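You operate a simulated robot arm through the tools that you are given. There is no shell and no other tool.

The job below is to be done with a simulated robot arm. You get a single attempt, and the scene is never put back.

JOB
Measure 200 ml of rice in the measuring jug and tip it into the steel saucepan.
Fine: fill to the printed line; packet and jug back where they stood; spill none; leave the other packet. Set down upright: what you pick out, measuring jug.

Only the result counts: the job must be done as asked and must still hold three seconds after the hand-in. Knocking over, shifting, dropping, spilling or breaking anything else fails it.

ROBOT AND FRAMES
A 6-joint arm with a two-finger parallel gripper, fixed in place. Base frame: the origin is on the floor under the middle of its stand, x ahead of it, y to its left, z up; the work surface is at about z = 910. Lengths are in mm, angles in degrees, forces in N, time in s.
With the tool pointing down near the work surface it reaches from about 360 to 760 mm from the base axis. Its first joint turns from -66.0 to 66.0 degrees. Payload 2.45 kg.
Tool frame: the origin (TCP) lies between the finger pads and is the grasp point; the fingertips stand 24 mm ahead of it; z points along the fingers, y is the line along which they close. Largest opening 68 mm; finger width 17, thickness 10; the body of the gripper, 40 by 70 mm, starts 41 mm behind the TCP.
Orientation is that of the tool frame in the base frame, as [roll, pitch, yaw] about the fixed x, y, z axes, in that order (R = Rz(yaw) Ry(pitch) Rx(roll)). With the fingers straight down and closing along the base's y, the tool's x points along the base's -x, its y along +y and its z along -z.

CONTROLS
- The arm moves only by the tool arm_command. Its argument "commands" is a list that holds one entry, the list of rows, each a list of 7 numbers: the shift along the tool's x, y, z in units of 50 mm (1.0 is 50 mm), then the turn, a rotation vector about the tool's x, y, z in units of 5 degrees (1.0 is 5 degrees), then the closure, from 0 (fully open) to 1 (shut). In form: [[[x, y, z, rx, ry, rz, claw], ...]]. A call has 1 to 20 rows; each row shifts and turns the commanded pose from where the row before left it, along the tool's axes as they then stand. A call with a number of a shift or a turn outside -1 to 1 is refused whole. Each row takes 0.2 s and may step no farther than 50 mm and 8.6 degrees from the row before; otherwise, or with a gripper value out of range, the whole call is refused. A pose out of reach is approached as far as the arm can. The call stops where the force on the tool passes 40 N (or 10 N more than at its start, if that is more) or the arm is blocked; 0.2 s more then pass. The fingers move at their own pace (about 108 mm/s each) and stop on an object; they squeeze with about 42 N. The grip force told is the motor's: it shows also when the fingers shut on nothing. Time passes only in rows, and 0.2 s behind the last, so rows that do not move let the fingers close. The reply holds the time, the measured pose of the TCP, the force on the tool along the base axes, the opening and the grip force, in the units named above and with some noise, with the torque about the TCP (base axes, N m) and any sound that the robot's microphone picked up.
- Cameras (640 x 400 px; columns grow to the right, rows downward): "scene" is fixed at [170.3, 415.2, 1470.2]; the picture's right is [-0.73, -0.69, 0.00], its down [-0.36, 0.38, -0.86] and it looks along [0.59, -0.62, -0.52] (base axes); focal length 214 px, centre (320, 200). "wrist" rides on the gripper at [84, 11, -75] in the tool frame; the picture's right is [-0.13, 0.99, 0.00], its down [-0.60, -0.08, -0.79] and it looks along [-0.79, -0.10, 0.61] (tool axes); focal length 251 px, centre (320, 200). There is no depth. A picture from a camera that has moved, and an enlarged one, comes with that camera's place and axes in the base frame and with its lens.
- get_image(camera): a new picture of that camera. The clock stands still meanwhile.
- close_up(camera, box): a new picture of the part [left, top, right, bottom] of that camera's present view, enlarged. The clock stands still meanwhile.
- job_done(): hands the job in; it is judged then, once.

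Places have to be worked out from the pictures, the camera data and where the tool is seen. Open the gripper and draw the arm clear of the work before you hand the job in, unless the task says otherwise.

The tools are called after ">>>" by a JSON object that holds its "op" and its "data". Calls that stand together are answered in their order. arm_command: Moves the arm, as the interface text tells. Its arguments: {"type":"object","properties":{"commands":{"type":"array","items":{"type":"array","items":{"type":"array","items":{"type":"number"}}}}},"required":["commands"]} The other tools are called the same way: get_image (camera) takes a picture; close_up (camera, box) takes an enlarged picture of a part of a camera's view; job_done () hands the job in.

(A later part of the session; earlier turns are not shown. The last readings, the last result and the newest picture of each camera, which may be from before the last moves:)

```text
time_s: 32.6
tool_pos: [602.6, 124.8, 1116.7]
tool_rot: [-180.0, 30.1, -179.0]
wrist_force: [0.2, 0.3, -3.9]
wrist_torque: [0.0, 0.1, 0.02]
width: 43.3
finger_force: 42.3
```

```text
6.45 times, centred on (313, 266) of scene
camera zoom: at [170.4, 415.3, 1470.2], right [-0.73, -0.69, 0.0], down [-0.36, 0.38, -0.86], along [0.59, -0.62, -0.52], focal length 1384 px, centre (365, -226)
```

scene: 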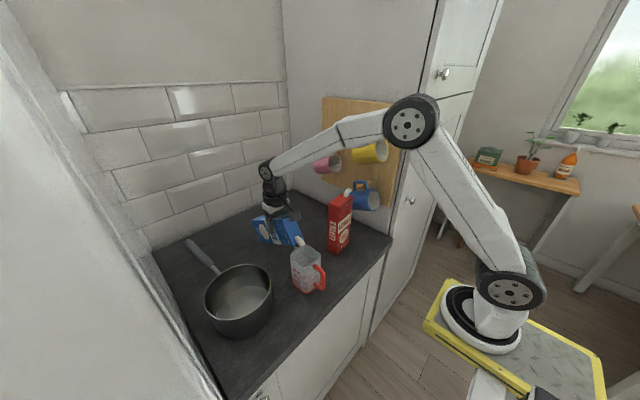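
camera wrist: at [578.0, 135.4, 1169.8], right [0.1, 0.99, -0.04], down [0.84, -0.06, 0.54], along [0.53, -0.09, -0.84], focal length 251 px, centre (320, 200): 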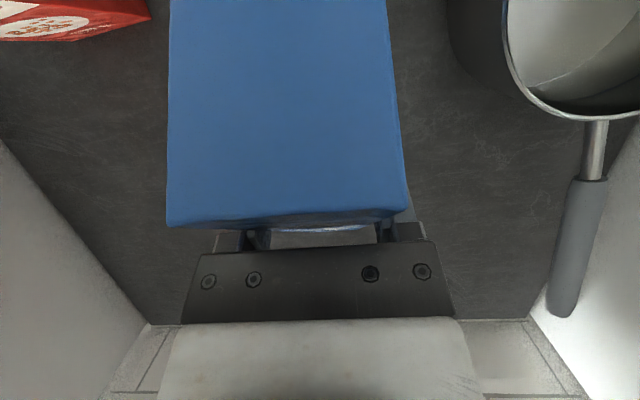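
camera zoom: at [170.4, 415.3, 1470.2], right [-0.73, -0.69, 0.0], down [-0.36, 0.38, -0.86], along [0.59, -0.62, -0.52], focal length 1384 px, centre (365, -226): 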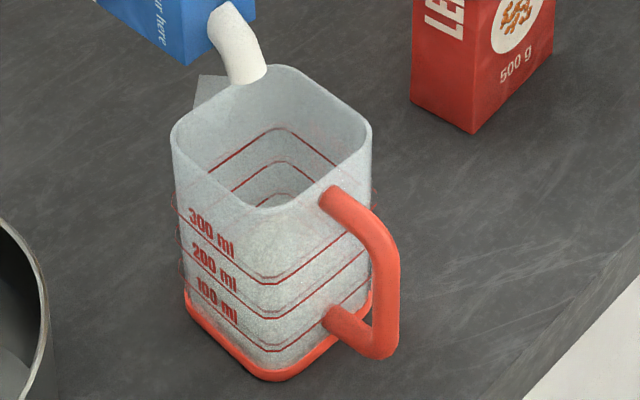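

The flow stops by itself when I stop tilting, so the poured amount follows the tilt. I'll step to 95° keeping the tip over the jug.

>>> {"op": "arm_command", "data": {"commands": [[[0.041, 0, -0.118, 0, -0.5, 0, 1], [0.041, 0, -0.118, 0, -0.5, 0, 1]]]}}

>>> {"op": "close_up", "data": {"camera": "scene", "box": [293, 235, 333, 297]}}

```text
time_s: 33.2
tool_pos: [591.8, 124.6, 1124.4]
tool_rot: [-180.0, 35.0, -179.0]
wrist_force: [-0.6, -0.2, -3.6]
wrist_torque: [0.02, 0.11, 0.03]
width: 43.4
finger_force: 41.9
```

```text
6.45 times, centred on (313, 266) of scene
camera zoom: at [170.4, 415.3, 1470.2], right [-0.73, -0.69, 0.0], down [-0.36, 0.38, -0.86], along [0.59, -0.62, -0.52], focal length 1384 px, centre (365, -226)
```

zoom: 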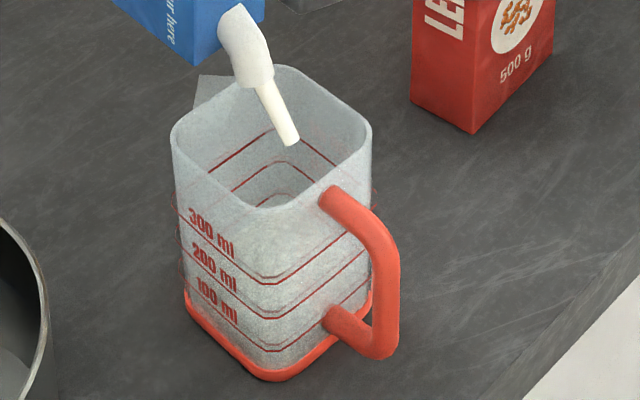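

A thicker stream flows, crossing the mouth near x 488. I'll hold here and watch how much comes out.

>>> {"op": "arm_command", "data": {"commands": [[[-0.05, 0, 0.03, 0, 0, 0, 1], [-0.05, 0, 0.03, 0, 0, 0, 1]]]}}

>>> {"op": "close_up", "data": {"camera": "scene", "box": [293, 235, 333, 297]}}

```text
time_s: 33.8
tool_pos: [597.2, 125.2, 1125.7]
tool_rot: [179.9, 35.0, -179.0]
wrist_force: [0.5, -0.7, -3.5]
wrist_torque: [0.0, 0.1, 0.0]
width: 43.2
finger_force: 42.6
```

```text
6.45 times, centred on (313, 266) of scene
camera zoom: at [170.4, 415.3, 1470.2], right [-0.73, -0.69, 0.0], down [-0.36, 0.38, -0.86], along [0.59, -0.62, -0.52], focal length 1384 px, centre (365, -226)
```

zoom: 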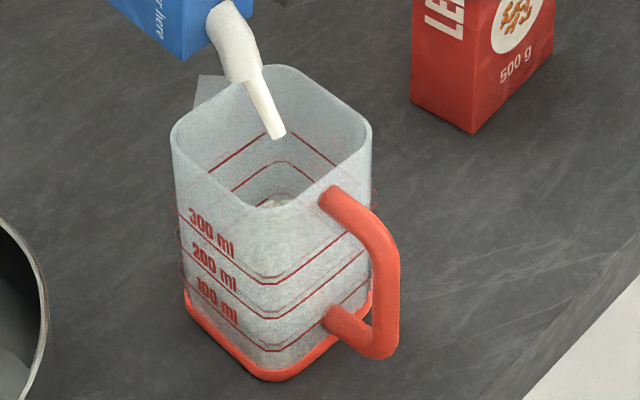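

The stream continues and rice shows on the jug's bottom; it crosses the mouth near x 496, well centred. I hold for another 0.8 s.

>>> {"op": "arm_command", "data": {"commands": [[[0, 0, 0, 0, 0, 0, 1], [0, 0, 0, 0, 0, 0, 1], [0, 0, 0, 0, 0, 0, 1]]]}}

>>> {"op": "close_up", "data": {"camera": "scene", "box": [293, 235, 333, 297]}}

```text
time_s: 34.6
tool_pos: [598.2, 124.7, 1125.6]
tool_rot: [180.0, 35.0, -179.0]
wrist_force: [0.2, -0.4, -2.4]
wrist_torque: [-0.02, 0.11, 0.0]
width: 43.3
finger_force: 41.6
```

```text
6.45 times, centred on (313, 266) of scene
camera zoom: at [170.4, 415.3, 1470.2], right [-0.73, -0.69, 0.0], down [-0.36, 0.38, -0.86], along [0.59, -0.62, -0.52], focal length 1384 px, centre (365, -226)
```

zoom: 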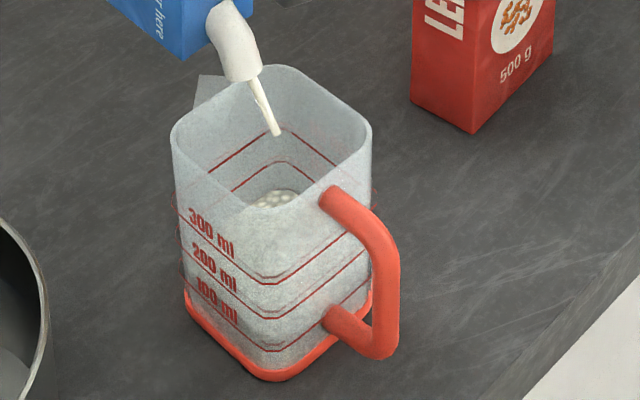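

Rice is heaping at about the 100 ml mark and the stream is thinning. I hold until it stops to gauge the level.

>>> {"op": "arm_command", "data": {"commands": [[[0, 0, 0, 0, 0, 0, 1], [0, 0, 0, 0, 0, 0, 1], [0, 0, 0, 0, 0, 0, 1]]]}}

>>> {"op": "close_up", "data": {"camera": "scene", "box": [293, 240, 333, 297]}}

```text
time_s: 35.4
tool_pos: [597.4, 125.3, 1125.6]
tool_rot: [180.0, 34.9, -179.0]
wrist_force: [-0.4, -1.2, -3.0]
wrist_torque: [-0.01, 0.1, 0.02]
width: 43.4
finger_force: 42.1
```

```text
7.02 times, centred on (313, 268) of scene
camera zoom: at [170.4, 415.3, 1470.2], right [-0.73, -0.69, 0.0], down [-0.36, 0.38, -0.86], along [0.59, -0.62, -0.52], focal length 1505 px, centre (369, -281)
```

zoom: 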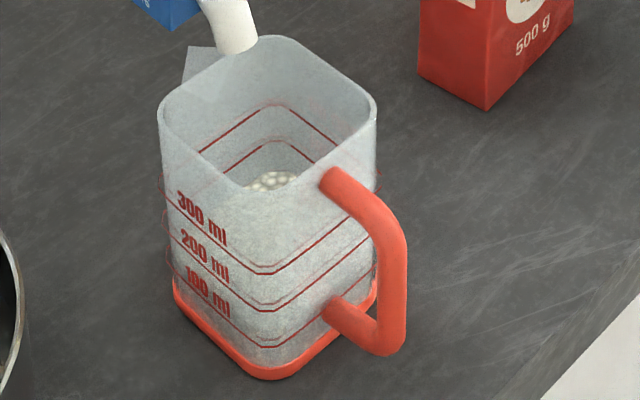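

The stream has stopped. I'll enlarge further to read the level against the lines.

>>> {"op": "close_up", "data": {"camera": "scene", "box": [300, 245, 322, 275]}}

>>> {"op": "get_image", "data": {"camera": "wrist"}}

```text
13.33 times, centred on (311, 260) of scene
camera zoom: at [170.4, 415.3, 1470.2], right [-0.73, -0.69, 0.0], down [-0.36, 0.38, -0.86], along [0.59, -0.62, -0.52], focal length 2860 px, centre (440, -600)
```

zoom: 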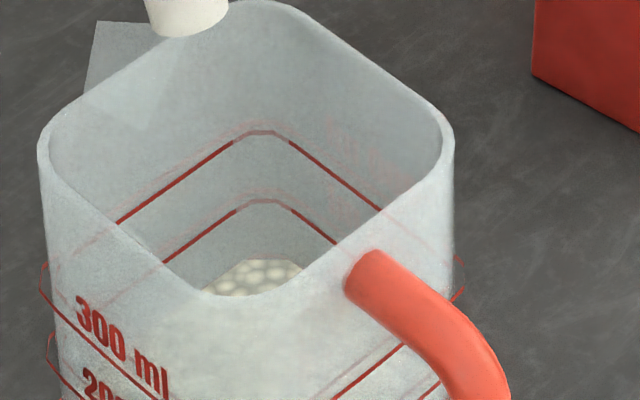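

```text
taken
camera wrist: at [487.2, 134.1, 1138.7], right [0.09, 0.99, 0.07], down [0.04, -0.08, 1.0], along [1.0, -0.09, -0.05], focal length 251 px, centre (320, 200)
```

wrist: 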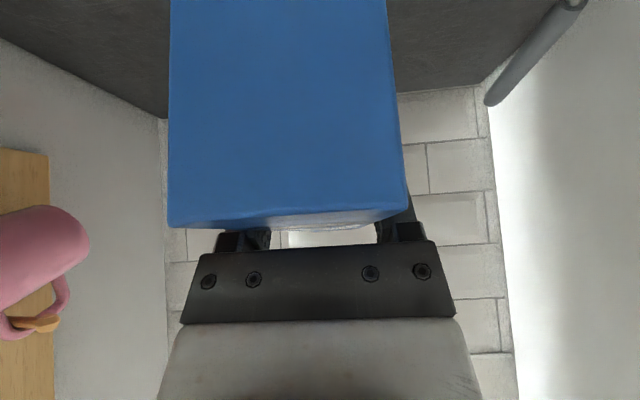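

I judge the level to be around 110–125 ml (rice edge a little above where the 100 line would be). I'll tilt in smaller steps now: 1.5° more, then hold about 1 s.

>>> {"op": "arm_command", "data": {"commands": [[[0.01, 0, -0.06, 0, -0.3, 0, 1], [0, 0, 0, 0, 0, 0, 1], [0, 0, 0, 0, 0, 0, 1], [0, 0, 0, 0, 0, 0, 1]]]}}

>>> {"op": "close_up", "data": {"camera": "scene", "box": [300, 245, 322, 275]}}

```text
time_s: 36.4
tool_pos: [595.6, 125.4, 1126.9]
tool_rot: [180.0, 36.4, -178.9]
wrist_force: [0.9, 0.5, -2.4]
wrist_torque: [0.01, 0.08, 0.02]
width: 43.4
finger_force: 42.1
```

```text
13.33 times, centred on (311, 260) of scene
camera zoom: at [170.4, 415.3, 1470.2], right [-0.73, -0.69, 0.0], down [-0.36, 0.38, -0.86], along [0.59, -0.62, -0.52], focal length 2860 px, centre (440, -600)
```

zoom: 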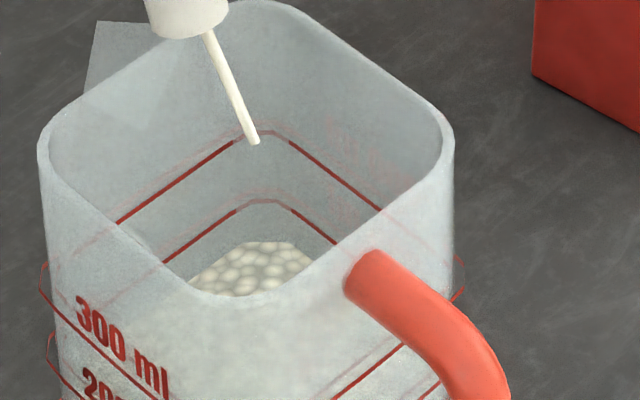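

The level rose about 20 ml and a thin stream still runs, crossing the mouth right at the centre. I hold until it ends.

>>> {"op": "arm_command", "data": {"commands": [[[0, 0, 0, 0, 0, 0, 1], [0, 0, 0, 0, 0, 0, 1], [0, 0, 0, 0, 0, 0, 1]]]}}

>>> {"op": "close_up", "data": {"camera": "scene", "box": [300, 245, 322, 275]}}

>>> {"op": "close_up", "data": {"camera": "scene", "box": [297, 262, 321, 294]}}

```text
time_s: 37.2
tool_pos: [595.0, 125.4, 1126.8]
tool_rot: [-180.0, 36.5, -179.1]
wrist_force: [0.2, 0.4, -2.7]
wrist_torque: [0.0, 0.12, -0.03]
width: 43.5
finger_force: 41.8
```

```text
13.33 times, centred on (311, 260) of scene
camera zoom: at [170.4, 415.3, 1470.2], right [-0.73, -0.69, 0.0], down [-0.36, 0.38, -0.86], along [0.59, -0.62, -0.52], focal length 2860 px, centre (440, -600)
```

zoom: 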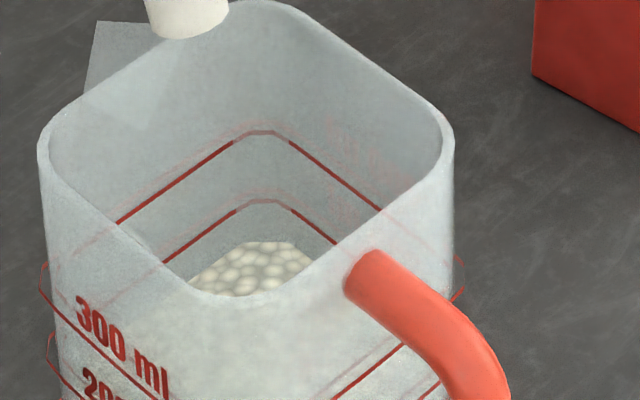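

```text
12.50 times, centred on (309, 278) of scene
camera zoom: at [170.4, 415.3, 1470.2], right [-0.73, -0.69, 0.0], down [-0.36, 0.38, -0.86], along [0.59, -0.62, -0.52], focal length 2681 px, centre (458, -775)
```

zoom: 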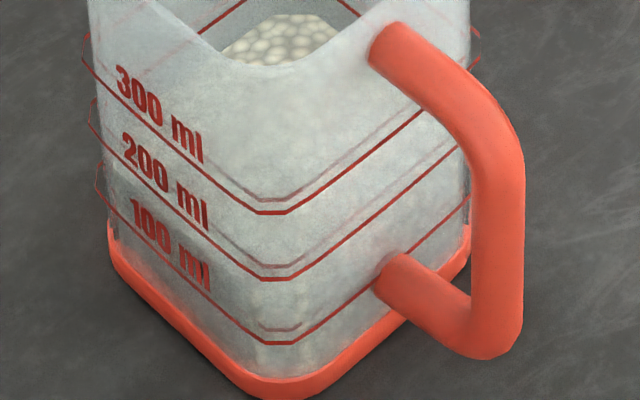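

The flow has stopped. The crisp lines on the inner back wall are the best reference: rice edge at row 243 against the 200 line at 200 and 300 line at 132, so about 130–135 ml. I tilt 2° more and hold.

>>> {"op": "arm_command", "data": {"commands": [[[0.012, 0, -0.08, 0, -0.4, 0, 1], [0, 0, 0, 0, 0, 0, 1], [0, 0, 0, 0, 0, 0, 1], [0, 0, 0, 0, 0, 0, 1], [0, 0, 0, 0, 0, 0, 1], [0, 0, 0, 0, 0, 0, 1], [0, 0, 0, 0, 0, 0, 1]]]}}

>>> {"op": "close_up", "data": {"camera": "scene", "box": [300, 245, 322, 275]}}

```text
time_s: 38.8
tool_pos: [593.0, 124.5, 1130.8]
tool_rot: [180.0, 38.5, -179.0]
wrist_force: [-0.5, -0.4, -1.9]
wrist_torque: [0.02, 0.08, 0.0]
width: 43.2
finger_force: 42.0
```

```text
13.33 times, centred on (311, 260) of scene
camera zoom: at [170.3, 415.3, 1470.2], right [-0.73, -0.69, 0.0], down [-0.36, 0.38, -0.86], along [0.59, -0.62, -0.52], focal length 2860 px, centre (440, -600)
```

zoom: 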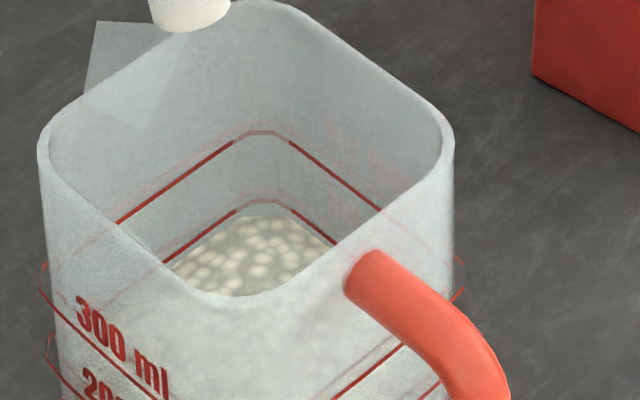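

The level now reads about 174 ml and the stream has stopped. I add 0.8° and hold.

>>> {"op": "arm_command", "data": {"commands": [[[0.005, 0, -0.032, 0, -0.16, 0, 1], [0, 0, 0, 0, 0, 0, 1], [0, 0, 0, 0, 0, 0, 1], [0, 0, 0, 0, 0, 0, 1], [0, 0, 0, 0, 0, 0, 1], [0, 0, 0, 0, 0, 0, 1], [0, 0, 0, 0, 0, 0, 1]]]}}

>>> {"op": "close_up", "data": {"camera": "scene", "box": [300, 245, 322, 275]}}

```text
time_s: 40.4
tool_pos: [592.4, 124.8, 1131.1]
tool_rot: [-180.0, 39.3, -178.9]
wrist_force: [1.1, 0.1, -2.1]
wrist_torque: [-0.02, 0.08, 0.03]
width: 43.1
finger_force: 41.8
```

```text
13.33 times, centred on (311, 260) of scene
camera zoom: at [170.3, 415.3, 1470.2], right [-0.73, -0.69, 0.0], down [-0.36, 0.38, -0.86], along [0.59, -0.62, -0.52], focal length 2860 px, centre (440, -600)
```

zoom: 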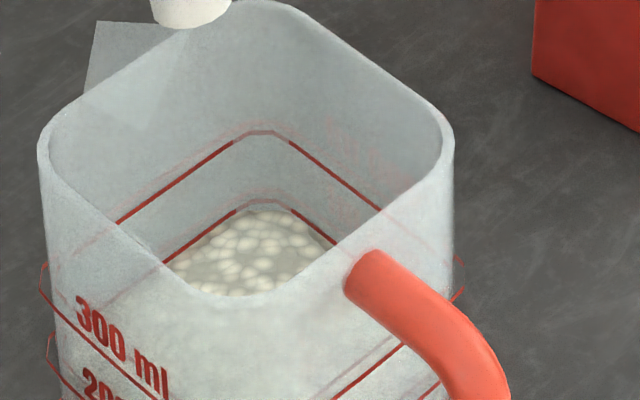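

The level reads about 185 ml. I'll enlarge the back corner even more to judge it against the 200 line.

>>> {"op": "close_up", "data": {"camera": "scene", "box": [304, 254, 316, 266]}}

>>> {"op": "close_up", "data": {"camera": "scene", "box": [297, 270, 313, 290]}}

```text
16.00 times, centred on (310, 260) of scene
camera zoom: at [170.3, 415.3, 1470.2], right [-0.73, -0.69, 0.0], down [-0.36, 0.38, -0.86], along [0.59, -0.62, -0.52], focal length 3432 px, centre (480, -760)
```

zoom: 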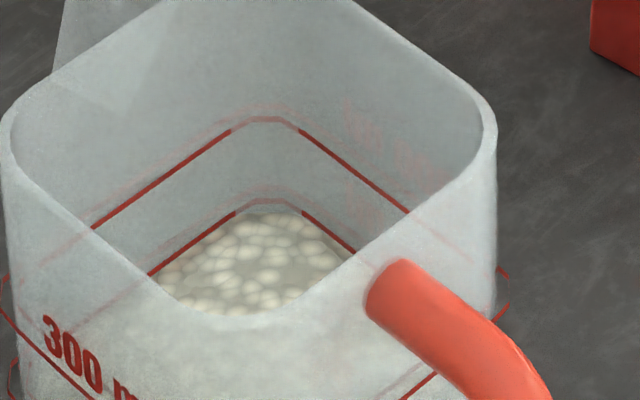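

```text
16.00 times, centred on (305, 280) of scene
camera zoom: at [170.3, 415.3, 1470.2], right [-0.73, -0.69, 0.0], down [-0.36, 0.38, -0.86], along [0.59, -0.62, -0.52], focal length 3432 px, centre (560, -1080)
```

zoom: 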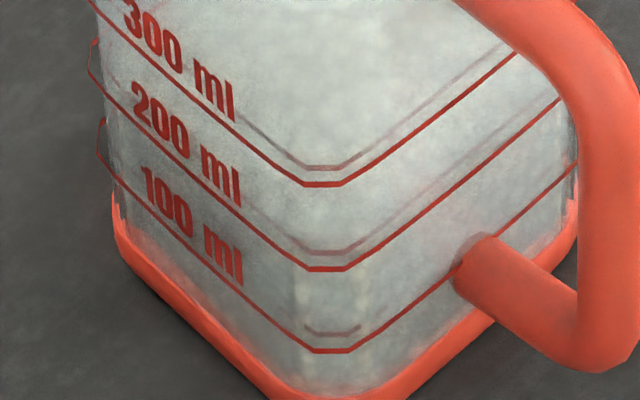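

At full zoom the rice edge lies about 10–13 px under the inner 200 line with 80 px per 100 ml, so roughly 186 ml. I add another 0.8° and hold.

>>> {"op": "arm_command", "data": {"commands": [[[0.005, 0, -0.032, 0, -0.16, 0, 1], [0, 0, 0, 0, 0, 0, 1], [0, 0, 0, 0, 0, 0, 1], [0, 0, 0, 0, 0, 0, 1], [0, 0, 0, 0, 0, 0, 1], [0, 0, 0, 0, 0, 0, 1], [0, 0, 0, 0, 0, 0, 1]]]}}

>>> {"op": "close_up", "data": {"camera": "scene", "box": [304, 254, 316, 266]}}

```text
time_s: 42.0
tool_pos: [589.9, 125.1, 1131.7]
tool_rot: [-179.9, 40.1, -179.1]
wrist_force: [0.4, 0.3, -2.1]
wrist_torque: [0.03, 0.09, -0.01]
width: 43.0
finger_force: 41.9
```

```text
16.00 times, centred on (310, 260) of scene
camera zoom: at [170.3, 415.3, 1470.2], right [-0.73, -0.69, 0.0], down [-0.36, 0.38, -0.86], along [0.59, -0.62, -0.52], focal length 3432 px, centre (480, -760)
```

zoom: 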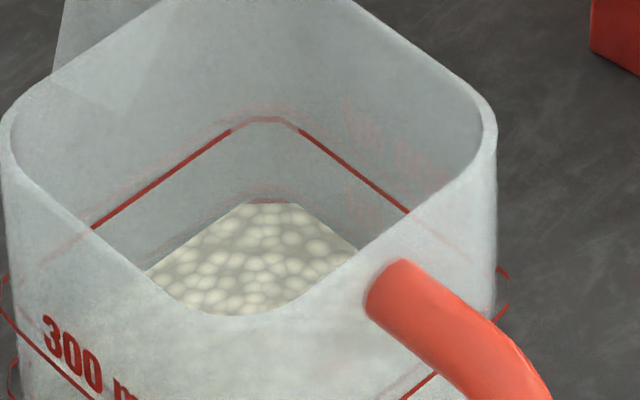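

The rice surface now just covers the inner 200 ml line, so I judge it at about 200 ml. I tilt the packet back toward 60°, keeping the spout over the jug the whole way.

>>> {"op": "arm_command", "data": {"commands": [[[-0.0225, 0, 0.092, 0, 0.5, 0, 1], [-0.0225, 0, 0.092, 0, 0.5, 0, 1], [-0.0225, 0, 0.092, 0, 0.5, 0, 1], [-0.0225, 0, 0.092, 0, 0.5, 0, 1], [-0.021, 0, 0.0915, 0, 0.5, 0, 1], [-0.021, 0, 0.0915, 0, 0.5, 0, 1], [-0.021, 0, 0.0915, 0, 0.5, 0, 1], [-0.021, 0, 0.0915, 0, 0.5, 0, 1], [-0.022, 0, 0.08, 0, 0.5, 0, 1], [-0.022, 0, 0.08, 0, 0.5, 0, 1], [-0.022, 0, 0.08, 0, 0.5, 0, 1], [-0.022, 0, 0.08, 0, 0.5, 0, 1], [-0.02, 0, 0.05, 0, 0.5, 0, 1], [-0.02, 0, 0.05, 0, 0.5, 0, 1], [-0.02, 0, 0.05, 0, 0.5, 0, 1], [-0.02, 0, 0.05, 0, 0.5, 0, 1]]]}}

>>> {"op": "close_up", "data": {"camera": "scene", "box": [285, 220, 335, 300]}}

>>> {"op": "close_up", "data": {"camera": "scene", "box": [304, 254, 316, 266]}}

```text
time_s: 45.4
tool_pos: [630.8, 125.7, 1083.7]
tool_rot: [-180.0, 0.0, -179.0]
wrist_force: [0.1, -0.3, -2.4]
wrist_torque: [-0.03, 0.05, -0.02]
width: 43.6
finger_force: 42.3
```

```text
5.00 times, centred on (310, 260) of scene
camera zoom: at [170.4, 415.3, 1470.2], right [-0.73, -0.69, 0.0], down [-0.36, 0.38, -0.86], along [0.59, -0.62, -0.52], focal length 1072 px, centre (370, -100)
```

zoom: 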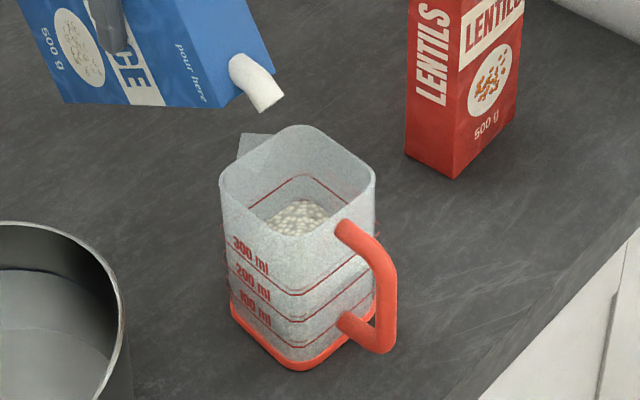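

```text
16.00 times, centred on (310, 260) of scene
camera zoom: at [170.4, 415.3, 1470.2], right [-0.73, -0.69, 0.0], down [-0.36, 0.38, -0.86], along [0.59, -0.62, -0.52], focal length 3432 px, centre (480, -760)
```

zoom: 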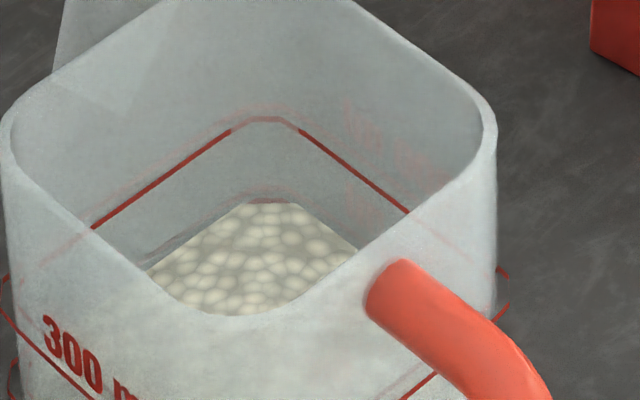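

The level holds at the line and no grains are visible on the counter. I now raise the packet, tilt it back to 30°, then yaw it back to its original heading.

>>> {"op": "arm_command", "data": {"commands": [[[-0.1, -0.015, -0.36, 0, 0, 0, 1], [-0.1, -0.015, -0.36, 0, 0, 0, 1], [0, 0, 0, 0, 0.6, 0, 1], [0, 0, 0, 0, 0.6, 0, 1], [0, 0, 0, 0, 0.6, 0, 1], [0, 0, 0, 0, 0.6, 0, 1], [0, 0, 0, 0, 0.6, 0, 1], [0, 0, 0, 0, 0.6, 0, 1], [0, 0, 0, 0, 0.6, 0, 1], [0, 0, 0, 0, 0.6, 0, 1], [0, 0, 0, 0, 0.6, 0, 1], [0, 0, 0, 0, 0.6, 0, 1], [0, 0, 0, 0, 0, 0, 1]]]}}

>>> {"op": "arm_command", "data": {"commands": [[[0, 0, 0, 0.5, 0, -0.866, 1], [0, 0, 0, 0.5, 0, -0.866, 1], [0, 0, 0, 0.5, 0, -0.866, 1], [0, 0, 0, 0.5, 0, -0.866, 1], [0, 0, 0, 0.5, 0, -0.866, 1], [0, 0, 0, 0.5, 0, -0.866, 1], [0, 0, 0, 0.5, 0, -0.866, 1], [0, 0, 0, 0.5, 0, -0.866, 1], [0, 0, 0, 0.5, 0, -0.866, 1], [0, 0, 0, 0.5, 0, -0.866, 1], [0, 0, 0, 0.5, 0, -0.866, 1], [0, 0, 0, 0.5, 0, -0.866, 1], [0, 0, 0, 0.5, 0, -0.866, 1], [0, 0, 0, 0.5, 0, -0.866, 1], [0, 0, 0, 0.5, 0, -0.866, 1], [0, 0, 0, 0.5, 0, -0.866, 1], [0, 0, 0, 0.5, 0, -0.866, 1], [0, 0, 0, 0.5, 0, -0.866, 1], [0, 0, 0, 0.5, 0, -0.866, 1]]]}}

>>> {"op": "get_image", "data": {"camera": "wrist"}}

>>> {"op": "get_image", "data": {"camera": "scene"}}

```text
time_s: 48.2
tool_pos: [641.8, 124.4, 1120.0]
tool_rot: [180.0, -29.9, -179.0]
wrist_force: [0.8, 1.5, -2.5]
wrist_torque: [-0.01, 0.01, 0.02]
width: 43.1
finger_force: 41.9
```

```text
time_s: 52.2
tool_pos: [641.1, 124.9, 1119.7]
tool_rot: [-179.9, -30.1, -83.9]
wrist_force: [-0.4, 0.8, -2.4]
wrist_torque: [0.02, 0.01, 0.0]
width: 43.1
finger_force: 42.6
```

```text
taken
camera wrist: at [635.6, 87.8, 1226.3], right [-1.0, 0.01, -0.07], down [-0.02, 0.92, 0.38], along [0.06, 0.39, -0.92], focal length 251 px, centre (320, 200)
```

wrist: 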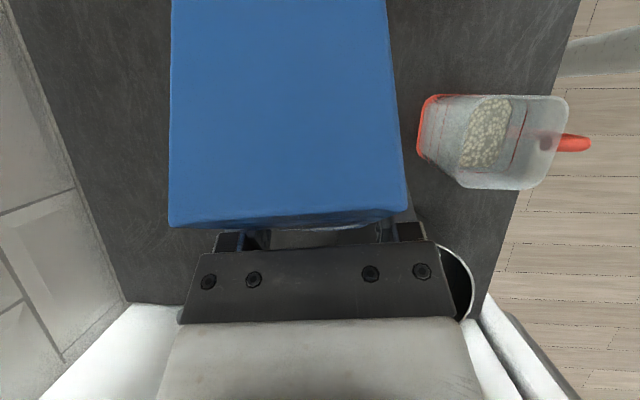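

```text
taken
```

scene: 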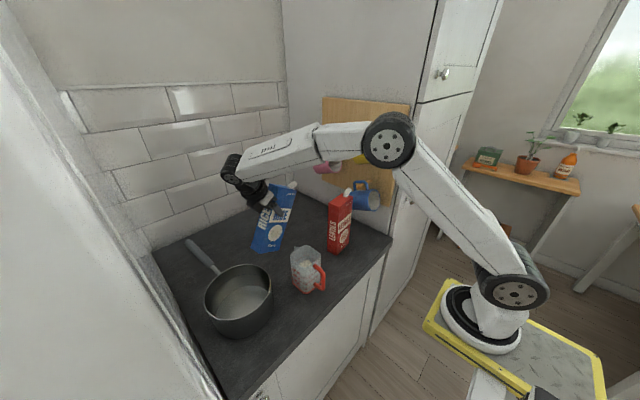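

Good; here the wrist camera sees the jug from the opposite (+x) side. I'll enlarge that to double-check the rice level against the printed lines from this angle.

>>> {"op": "close_up", "data": {"camera": "wrist", "box": [410, 80, 600, 200]}}

>>> {"op": "close_up", "data": {"camera": "wrist", "box": [450, 90, 530, 180]}}

>>> {"op": "close_up", "data": {"camera": "scene", "box": [297, 246, 327, 291]}}

```text
3.33 times, centred on (505, 140) of wrist
camera zoom: at [635.6, 87.8, 1226.3], right [-1.0, 0.01, -0.07], down [-0.02, 0.92, 0.38], along [0.06, 0.39, -0.92], focal length 838 px, centre (-297, 400)
```

zoom: 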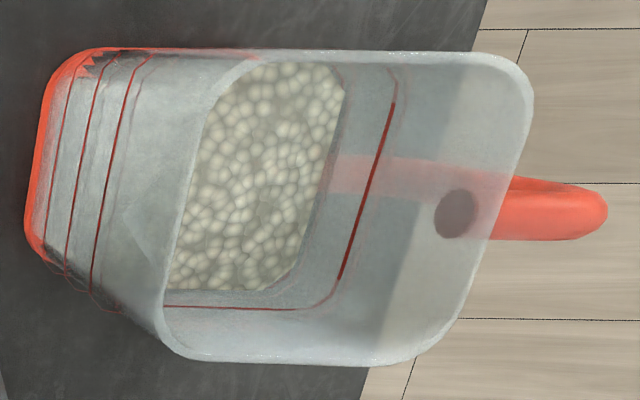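

```text
4.44 times, centred on (490, 135) of wrist
camera zoom: at [635.6, 87.8, 1226.3], right [-1.0, 0.01, -0.07], down [-0.02, 0.92, 0.38], along [0.06, 0.39, -0.92], focal length 1118 px, centre (-436, 489)
```

zoom: 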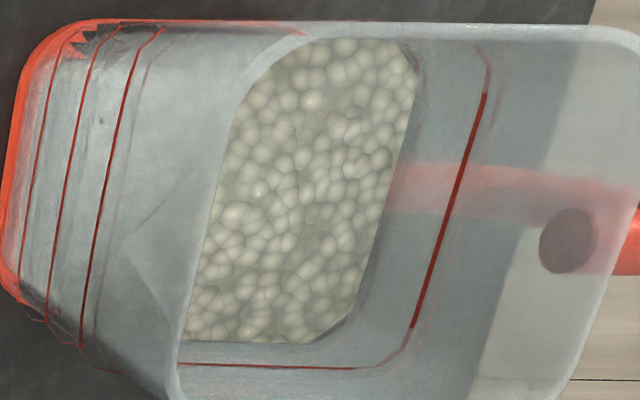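

```text
8.89 times, centred on (312, 268) of scene
camera zoom: at [170.3, 415.3, 1470.2], right [-0.73, -0.69, 0.0], down [-0.36, 0.38, -0.86], along [0.59, -0.62, -0.52], focal length 1906 px, centre (391, -409)
```

zoom: 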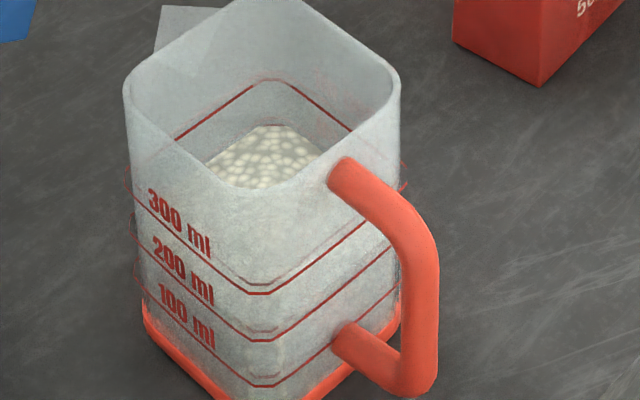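

From this side too, the 200 line is just hidden at the rice edge. I'll enlarge the −x inner wall to see how far the surface sits relative to it.

>>> {"op": "close_up", "data": {"camera": "wrist", "box": [494, 95, 526, 127]}}

>>> {"op": "close_up", "data": {"camera": "wrist", "box": [484, 140, 516, 180]}}

```text
12.50 times, centred on (510, 111) of wrist
camera zoom: at [635.6, 87.8, 1226.3], right [-1.0, 0.01, -0.07], down [-0.02, 0.92, 0.38], along [0.06, 0.39, -0.92], focal length 3143 px, centre (-2055, 1312)
```

zoom: 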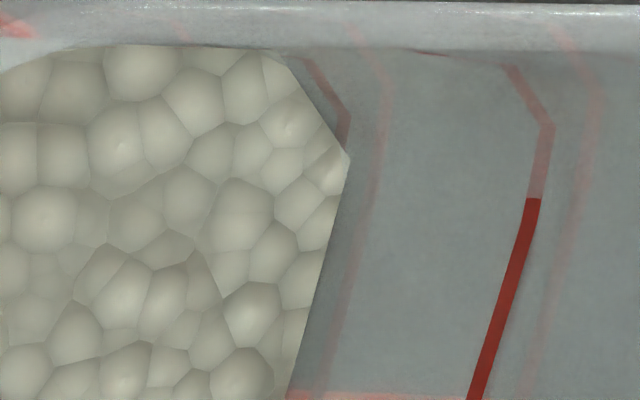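

```text
10.00 times, centred on (500, 160) of wrist
camera zoom: at [635.6, 87.8, 1226.3], right [-1.0, 0.01, -0.07], down [-0.02, 0.92, 0.38], along [0.06, 0.39, -0.92], focal length 2514 px, centre (-1480, 600)
```

zoom: 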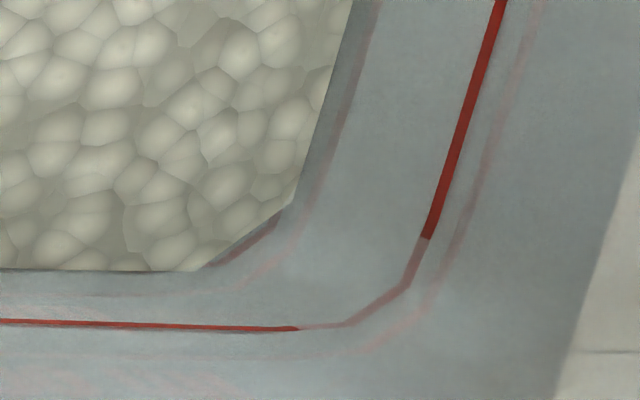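

The rice sits at the 200 line, at most a few ml above, so that is a good measure. I now bring the packet upright and carry it back above its original spot.

>>> {"op": "arm_command", "data": {"commands": [[[0, 0, 0, 0, 0.6, 0, 1], [0, 0, 0, 0, 0.6, 0, 1], [0, 0, 0, 0, 0.6, 0, 1], [0, 0, 0, 0, 0.6, 0, 1], [0, 0, 0, 0, 0.6, 0, 1], [0, 0, 0, 0, 0.6, 0, 1], [0, 0, 0, 0, 0.6, 0, 1], [0, 0, 0, 0, 0.6, 0, 1], [0, 0, 0, 0, 0.6, 0, 1], [0, 0, 0, 0, 0.6, 0, 1], [-0.0115, -0.325, 0.215, 0, 0, 0, 1], [-0.0115, -0.325, 0.215, 0, 0, 0, 1], [-0.0115, -0.325, 0.215, 0, 0, 0, 1], [-0.0115, -0.325, 0.215, 0, 0, 0, 1], [0, 0, 0, 0, 0, 0, 1]]]}}

>>> {"op": "get_image", "data": {"camera": "scene"}}

```text
time_s: 55.4
tool_pos: [709.5, 93.2, 1094.6]
tool_rot: [-179.9, -60.1, -84.0]
wrist_force: [0.2, 0.1, -2.7]
wrist_torque: [0.06, -0.02, -0.03]
width: 43.3
finger_force: 42.1
```

```text
taken
```

scene: 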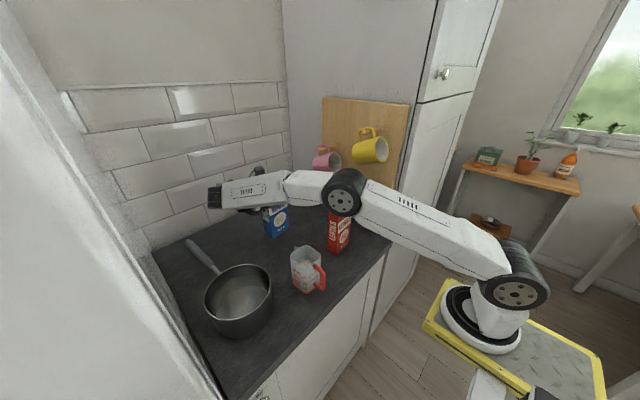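

The packet is back above its spot at (709.5, 93.2, 1094.6). I lower it gently to just above the counter, stopping about 2 mm short to check contact.

>>> {"op": "arm_command", "data": {"commands": [[[-0.215, -0.008, 0.1225, 0, 0, 0, 1], [-0.215, -0.008, 0.1225, 0, 0, 0, 1], [-0.215, -0.008, 0.1225, 0, 0, 0, 1], [-0.0866, 0, 0.05, 0, 0, 0, 1], [-0.0866, 0, 0.05, 0, 0, 0, 1], [0, 0, 0, 0, 0, 0, 1]]]}}

>>> {"op": "get_image", "data": {"camera": "wrist"}}

>>> {"op": "close_up", "data": {"camera": "scene", "box": [240, 190, 330, 265]}}

```text
time_s: 56.8
tool_pos: [710.9, 96.1, 1048.2]
tool_rot: [-179.9, -60.0, -84.1]
wrist_force: [0.8, 0.0, -1.6]
wrist_torque: [0.07, 0.0, 0.01]
width: 43.5
finger_force: 42.3
```

```text
taken
camera wrist: at [698.9, 117.0, 1158.9], right [-0.99, -0.04, -0.11], down [-0.02, 0.99, -0.13], along [0.12, -0.12, -0.99], focal length 251 px, centre (320, 200)
```

wrist: 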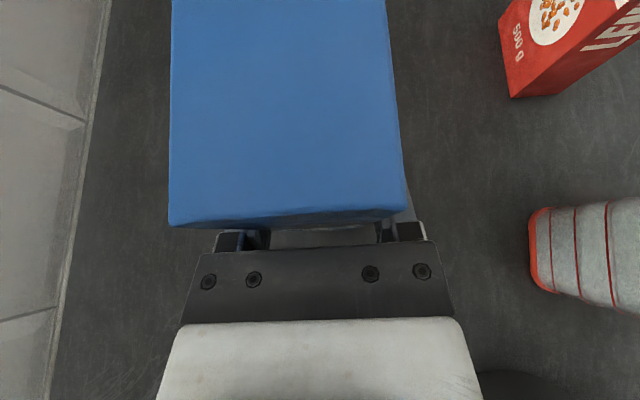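

```text
5.33 times, centred on (285, 228) of scene
camera zoom: at [170.3, 415.2, 1470.2], right [-0.73, -0.69, 0.0], down [-0.36, 0.38, -0.86], along [0.59, -0.62, -0.52], focal length 1144 px, centre (507, 53)
```

zoom: 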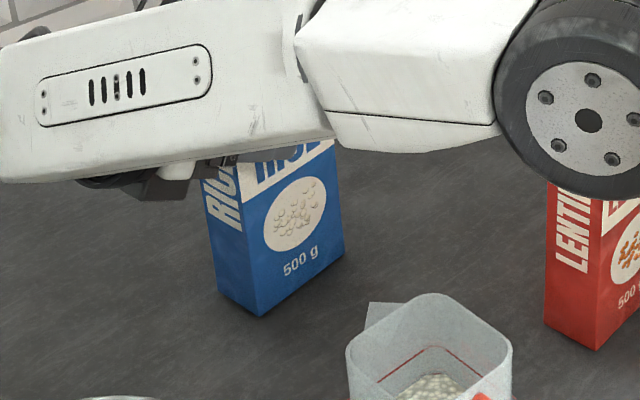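

The packet hangs about 3 mm above the counter. I lower the rest in small steps and watch the force.

>>> {"op": "arm_command", "data": {"commands": [[[-0.018, 0, 0.028, 0, 0, 0, 1], [-0.018, 0, 0.028, 0, 0, 0, 1], [0, 0, 0, 0, 0, 0, 1]]]}}

```text
time_s: 57.6
tool_pos: [710.6, 94.0, 1045.8]
tool_rot: [-179.8, -60.1, -84.2]
wrist_force: [0.0, 1.4, -2.2]
wrist_torque: [0.04, 0.02, -0.01]
width: 43.4
finger_force: 42.1
```

Still carrying the weight, so it hasn't touched down yet. I go down another 1.5 mm.

>>> {"op": "arm_command", "data": {"commands": [[[-0.013, 0, 0.0075, 0, 0, 0, 1], [-0.013, 0, 0.0075, 0, 0, 0, 1], [0, 0, 0, 0, 0, 0, 1]]]}}

```text
time_s: 58.4
tool_pos: [712.1, 95.2, 1045.6]
tool_rot: [-179.5, -60.0, -84.4]
wrist_force: [-2.1, -1.0, 12.7]
wrist_torque: [-0.17, 0.52, -0.03]
width: 43.3
finger_force: 42.1
```

It has touched down (+12.7 N). I ease up 0.8 mm to relieve the force, then open the fingers.

>>> {"op": "arm_command", "data": {"commands": [[[0.014, 0, -0.008, 0, 0, 0, 1], [0, 0, 0, 0, 0, 0, 1]]]}}

```text
time_s: 59.0
tool_pos: [712.1, 94.9, 1045.3]
tool_rot: [-179.5, -60.1, -84.4]
wrist_force: [-3.4, -3.0, 15.9]
wrist_torque: [-0.34, 0.49, -0.06]
width: 43.3
finger_force: 41.4
```

The force is still about 16 N, so I raise another 1.5 mm before letting go.

>>> {"op": "arm_command", "data": {"commands": [[[0.026, 0, -0.015, 0, 0, 0, 1], [0, 0, 0, 0, 0, 0, 1]]]}}

```text
time_s: 59.6
tool_pos: [711.8, 94.4, 1045.2]
tool_rot: [-179.7, -60.1, -84.3]
wrist_force: [1.7, -2.0, 9.6]
wrist_torque: [-0.36, -0.21, 0.02]
width: 43.4
finger_force: 42.1
```

Down to 9.6 N. One more millimetre up.

>>> {"op": "arm_command", "data": {"commands": [[[0.017, 0, -0.01, 0, 0, 0, 1], [0, 0, 0, 0, 0, 0, 1]]]}}

>>> {"op": "close_up", "data": {"camera": "scene", "box": [250, 200, 310, 255]}}

```text
time_s: 60.2
tool_pos: [711.5, 94.2, 1045.5]
tool_rot: [-179.9, -59.9, -83.9]
wrist_force: [1.5, 1.1, 1.1]
wrist_torque: [0.07, -0.19, 0.09]
width: 43.1
finger_force: 41.9
```

```text
7.27 times, centred on (280, 228) of scene
camera zoom: at [170.3, 415.3, 1470.2], right [-0.73, -0.69, 0.0], down [-0.36, 0.38, -0.86], along [0.59, -0.62, -0.52], focal length 1560 px, centre (611, 0)
```

zoom: 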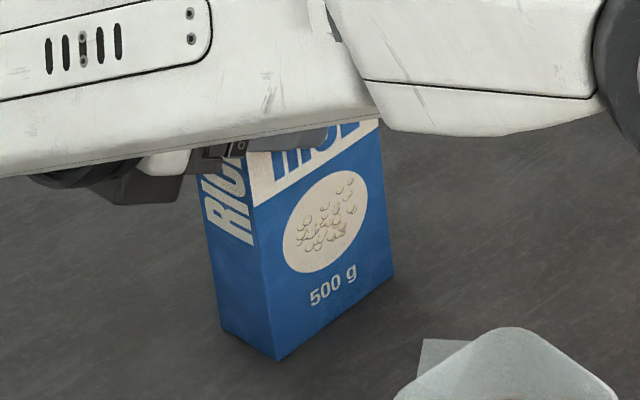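

The force is near zero and the packet stands on the counter within a few millimetres of its first place. I open the fingers now.

>>> {"op": "arm_command", "data": {"commands": [[[0, 0, 0, 0, 0, 0, 0.5], [0, 0, 0, 0, 0, 0, 0], [0, 0, 0, 0, 0, 0, 0]]]}}

>>> {"op": "get_image", "data": {"camera": "wrist"}}

```text
time_s: 61.0
tool_pos: [711.7, 94.2, 1046.5]
tool_rot: [-179.8, -60.0, -84.0]
wrist_force: [-0.4, -0.6, -0.4]
wrist_torque: [0.02, 0.02, 0.01]
width: 68.0
finger_force: 0.1
```

```text
taken
camera wrist: at [699.4, 115.0, 1157.2], right [-0.99, -0.04, -0.11], down [-0.02, 0.99, -0.13], along [0.12, -0.12, -0.99], focal length 251 px, centre (320, 200)
```

wrist: 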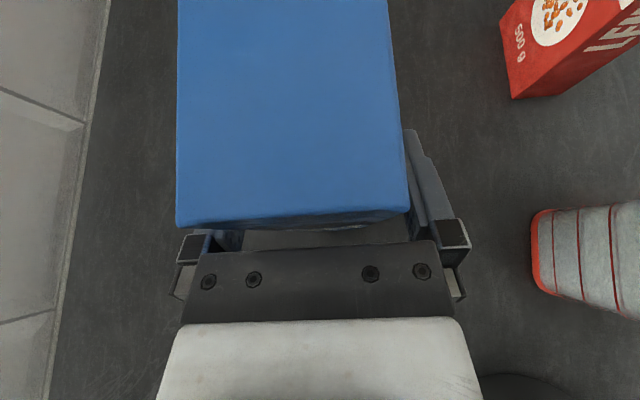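

The packet is released and standing within about 2 mm of where it was. I retreat 65 mm straight back along the tool axis before any other movement.

>>> {"op": "arm_command", "data": {"commands": [[[0, 0, -0.3, 0, 0, 0, 0], [0, 0, -0.35, 0, 0, 0, 0], [0, 0, -0.35, 0, 0, 0, 0], [0, 0, -0.3, 0, 0, 0, 0], [0, 0, 0, 0, 0, 0, 0]]]}}

>>> {"op": "get_image", "data": {"camera": "wrist"}}

```text
time_s: 62.2
tool_pos: [704.8, 150.0, 1080.1]
tool_rot: [-179.8, -59.9, -84.0]
wrist_force: [-0.4, 0.2, -0.3]
wrist_torque: [-0.03, 0.02, 0.02]
width: 68.1
finger_force: 0.1
```

```text
taken
camera wrist: at [692.9, 171.1, 1191.0], right [-0.99, -0.04, -0.11], down [-0.03, 0.99, -0.13], along [0.12, -0.12, -0.99], focal length 251 px, centre (320, 200)
```

wrist: 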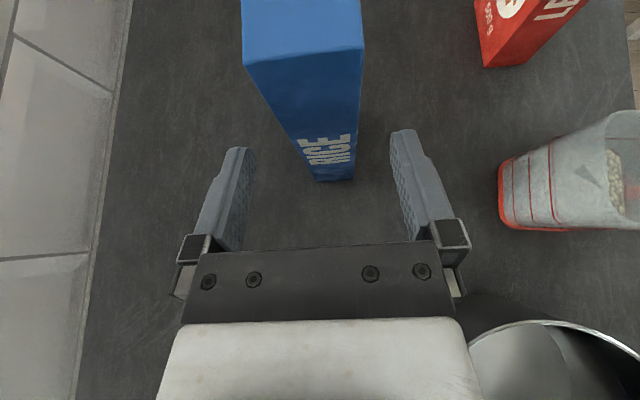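

Next I do a dry run with the empty gripper of the pose I want for tipping the jug: tool pointing outward (+x), then roll about the horizontal. First I move up and inward and yaw toward azimuth 0.

>>> {"op": "arm_command", "data": {"commands": [[[0.31, 0.48, -0.424, 0, 0, 0, 0], [0.31, 0.48, -0.424, 0, 0, 0, 0], [0.31, 0.48, -0.424, 0, 0, 0, 0], [0.31, 0.48, -0.424, 0, 0, 0, 0], [0.31, 0.48, -0.424, 0, 0, 0, 0], [0, 0, 0, 0.866, 0, -0.5, 0], [0, 0, 0, 0.866, 0, -0.5, 0], [0, 0, 0, 0.866, 0, -0.5, 0], [0, 0, 0, 0.866, 0, -0.5, 0], [0, 0, 0, 0.866, 0, -0.5, 0], [0, 0, 0, 0.866, 0, -0.5, 0], [0, 0, 0, 0.866, 0, -0.5, 0], [0, 0, 0, 0.866, 0, -0.5, 0], [0, 0, 0, 0.866, 0, -0.5, 0], [0, 0, 0, 0.866, 0, -0.5, 0], [0, 0, 0, 0.866, 0, -0.5, 0], [0, 0, 0, 0.866, 0, -0.5, 0], [0, 0, 0, 0.866, 0, -0.5, 0], [0, 0, 0, 0.866, 0, -0.5, 0], [0, 0, 0, 0.866, 0, -0.5, 0]]]}}

>>> {"op": "get_image", "data": {"camera": "scene"}}

```text
time_s: 66.4
tool_pos: [579.7, 189.2, 1197.1]
tool_rot: [179.9, -60.1, -8.9]
wrist_force: [-0.1, -0.4, 0.0]
wrist_torque: [0.01, -0.01, -0.02]
width: 67.8
finger_force: 0.0
```

```text
taken
```

scene: 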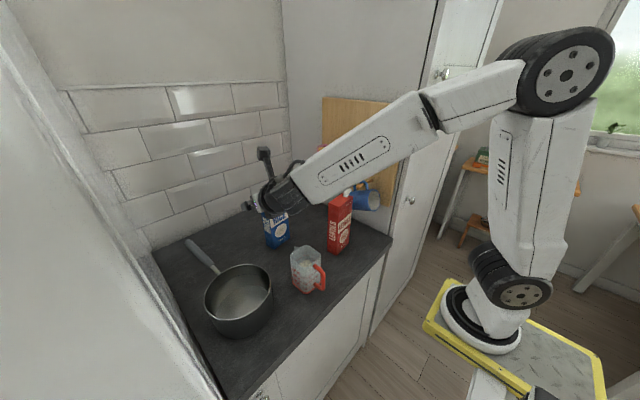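

The outward-pointing pose is reached without trouble. Now I dry-run the tipping roll itself (100° first) to see if the wrist allows it.

>>> {"op": "arm_command", "data": {"commands": [[[0, 0, 0, -0.5, 0, -0.866, 0], [0, 0, 0, -0.5, 0, -0.866, 0], [0, 0, 0, -0.5, 0, -0.866, 0], [0, 0, 0, -0.5, 0, -0.866, 0], [0, 0, 0, -0.5, 0, -0.866, 0], [0, 0, 0, -0.5, 0, -0.866, 0], [0, 0, 0, -0.5, 0, -0.866, 0], [0, 0, 0, -0.5, 0, -0.866, 0], [0, 0, 0, -0.5, 0, -0.866, 0], [0, 0, 0, -0.5, 0, -0.866, 0], [0, 0, 0, -0.5, 0, -0.866, 0], [0, 0, 0, -0.5, 0, -0.866, 0], [0, 0, 0, -0.5, 0, -0.866, 0], [0, 0, 0, -0.5, 0, -0.866, 0], [0, 0, 0, -0.5, 0, -0.866, 0], [0, 0, 0, -0.5, 0, -0.866, 0], [0, 0, 0, -0.5, 0, -0.866, 0], [0, 0, 0, -0.5, 0, -0.866, 0], [0, 0, 0, -0.5, 0, -0.866, 0], [0, 0, 0, -0.5, 0, -0.866, 0]]]}}

>>> {"op": "get_image", "data": {"camera": "scene"}}

```text
time_s: 70.6
tool_pos: [580.8, 190.0, 1199.7]
tool_rot: [84.9, 8.7, 50.6]
wrist_force: [0.9, 0.6, -1.2]
wrist_torque: [0.0, 0.01, -0.01]
width: 68.1
finger_force: 0.0
```

```text
taken
```

scene: 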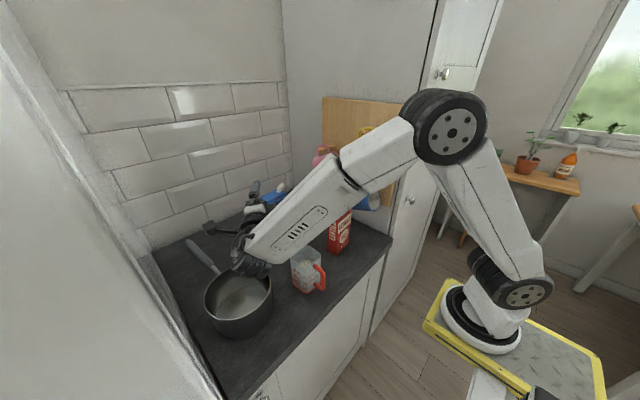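

100° of roll works with no limit reported. I continue the dry run another 30° to 130°.

>>> {"op": "arm_command", "data": {"commands": [[[0, 0, 0, -0.5, 0, -0.866, 0], [0, 0, 0, -0.5, 0, -0.866, 0], [0, 0, 0, -0.5, 0, -0.866, 0], [0, 0, 0, -0.5, 0, -0.866, 0], [0, 0, 0, -0.5, 0, -0.866, 0], [0, 0, 0, -0.5, 0, -0.866, 0], [0, 0, 0, 0, 0, 0, 0]]]}}

>>> {"op": "get_image", "data": {"camera": "scene"}}

>>> {"op": "get_image", "data": {"camera": "wrist"}}

```text
time_s: 72.2
tool_pos: [580.9, 188.9, 1200.5]
tool_rot: [67.1, 33.8, 43.8]
wrist_force: [0.2, 0.2, 0.9]
wrist_torque: [-0.03, -0.02, -0.04]
width: 67.9
finger_force: 0.0
```

```text
taken
```

scene: 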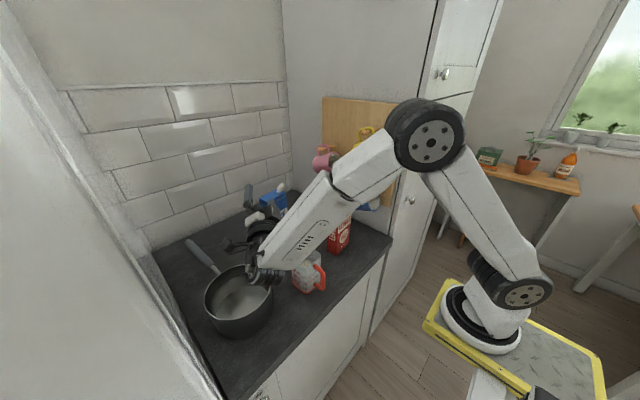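

```text
taken
camera wrist: at [574.0, 283.1, 1137.6], right [0.02, 0.56, 0.83], down [-1.0, 0.01, 0.02], along [0.0, -0.83, 0.56], focal length 251 px, centre (320, 200)
```

wrist: 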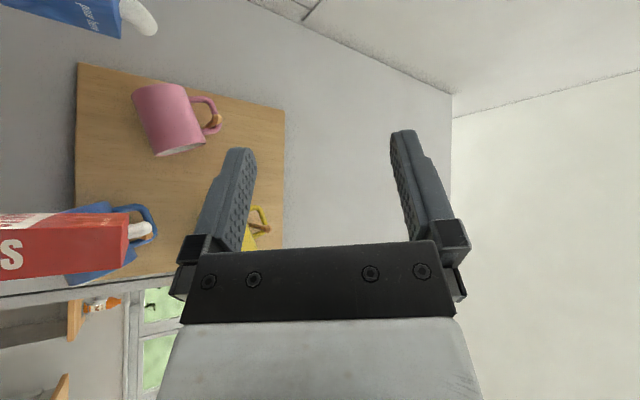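

The full 130° roll is feasible, so I'll hold the jug's handle from the +y side and tip it this way. I now undo the roll.

>>> {"op": "arm_command", "data": {"commands": [[[0, 0, 0, 0.5, 0, 0.866, 0], [0, 0, 0, 0.5, 0, 0.866, 0], [0, 0, 0, 0.5, 0, 0.866, 0], [0, 0, 0, 0.5, 0, 0.866, 0], [0, 0, 0, 0.5, 0, 0.866, 0], [0, 0, 0, 0.5, 0, 0.866, 0], [0, 0, 0, 0.5, 0, 0.866, 0], [0, 0, 0, 0.5, 0, 0.866, 0], [0, 0, 0, 0.5, 0, 0.866, 0], [0, 0, 0, 0.5, 0, 0.866, 0], [0, 0, 0, 0.5, 0, 0.866, 0], [0, 0, 0, 0.5, 0, 0.866, 0], [0, 0, 0, 0.5, 0, 0.866, 0], [0, 0, 0, 0.5, 0, 0.866, 0], [0, 0, 0, 0.5, 0, 0.866, 0], [0, 0, 0, 0.5, 0, 0.866, 0], [0, 0, 0, 0.5, 0, 0.866, 0], [0, 0, 0, 0.5, 0, 0.866, 0], [0, 0, 0, 0.5, 0, 0.866, 0], [0, 0, 0, 0.5, 0, 0.866, 0]]]}}

>>> {"op": "arm_command", "data": {"commands": [[[0, 0, 0, 0.5, 0, 0.866, 0], [0, 0, 0, 0.5, 0, 0.866, 0], [0, 0, 0, 0.5, 0, 0.866, 0], [0, 0, 0, 0.5, 0, 0.866, 0], [0, 0, 0, 0.5, 0, 0.866, 0], [0, 0, 0, 0.5, 0, 0.866, 0], [0, 0, 0, 0, 0, 0, 0]]]}}

```text
time_s: 76.4
tool_pos: [578.6, 189.8, 1200.5]
tool_rot: [130.9, -48.7, 31.8]
wrist_force: [0.2, 0.4, 0.6]
wrist_torque: [0.02, 0.02, 0.0]
width: 68.2
finger_force: 0.0
```

```text
time_s: 78.0
tool_pos: [580.1, 190.7, 1199.4]
tool_rot: [-179.9, -60.0, -9.2]
wrist_force: [-1.1, -0.6, 0.2]
wrist_torque: [0.01, -0.02, -0.02]
width: 68.0
finger_force: 0.0
```

Roll undone cleanly. Now I move above the jug-handle area and yaw to about -79° so the gripper faces the handle from the +y side.

>>> {"op": "arm_command", "data": {"commands": [[[-0.358, 0.088, -0.42, 0, 0, 0, 0], [-0.358, 0.088, -0.42, 0, 0, 0, 0], [-0.358, 0.088, -0.42, 0, 0, 0, 0], [-0.358, 0.088, -0.42, 0, 0, 0, 0], [0, 0, 0, -0.866, 0, 0.5, 0], [0, 0, 0, -0.866, 0, 0.5, 0], [0, 0, 0, -0.866, 0, 0.5, 0], [0, 0, 0, -0.866, 0, 0.5, 0], [0, 0, 0, -0.866, 0, 0.5, 0], [0, 0, 0, -0.866, 0, 0.5, 0], [0, 0, 0, -0.866, 0, 0.5, 0], [0, 0, 0, -0.866, 0, 0.5, 0], [0, 0, 0, -0.866, 0, 0.5, 0], [0, 0, 0, -0.866, 0, 0.5, 0], [0, 0, 0, -0.866, 0, 0.5, 0], [0, 0, 0, -0.866, 0, 0.5, 0], [0, 0, 0, -0.866, 0, 0.5, 0], [0, 0, 0, -0.866, 0, 0.5, 0], [0, 0, 0, 0, 0, 0, 0]]]}}

>>> {"op": "get_image", "data": {"camera": "scene"}}

>>> {"op": "get_image", "data": {"camera": "wrist"}}

```text
time_s: 82.0
tool_pos: [469.3, 190.7, 1179.9]
tool_rot: [-179.8, -60.0, -79.2]
wrist_force: [0.3, -0.1, -0.8]
wrist_torque: [0.05, -0.04, -0.03]
width: 67.8
finger_force: 0.0
```

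```text
taken
```

scene: 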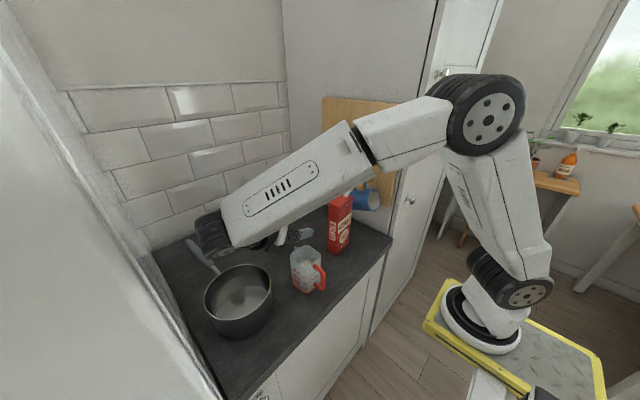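

```text
taken
camera wrist: at [456.2, 209.7, 1290.2], right [-0.99, -0.12, -0.11], down [-0.11, 0.99, -0.13], along [0.13, -0.11, -0.99], focal length 251 px, centre (320, 200)
```

wrist: 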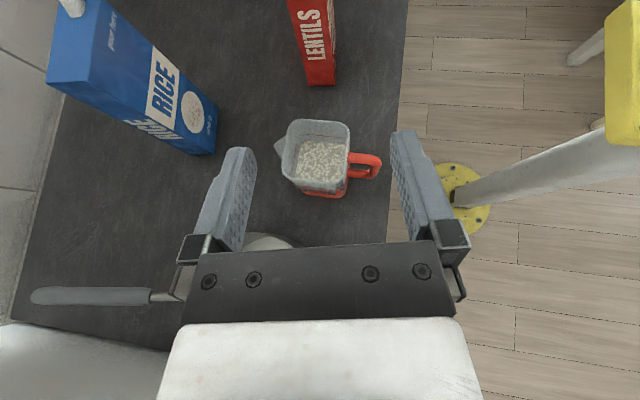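

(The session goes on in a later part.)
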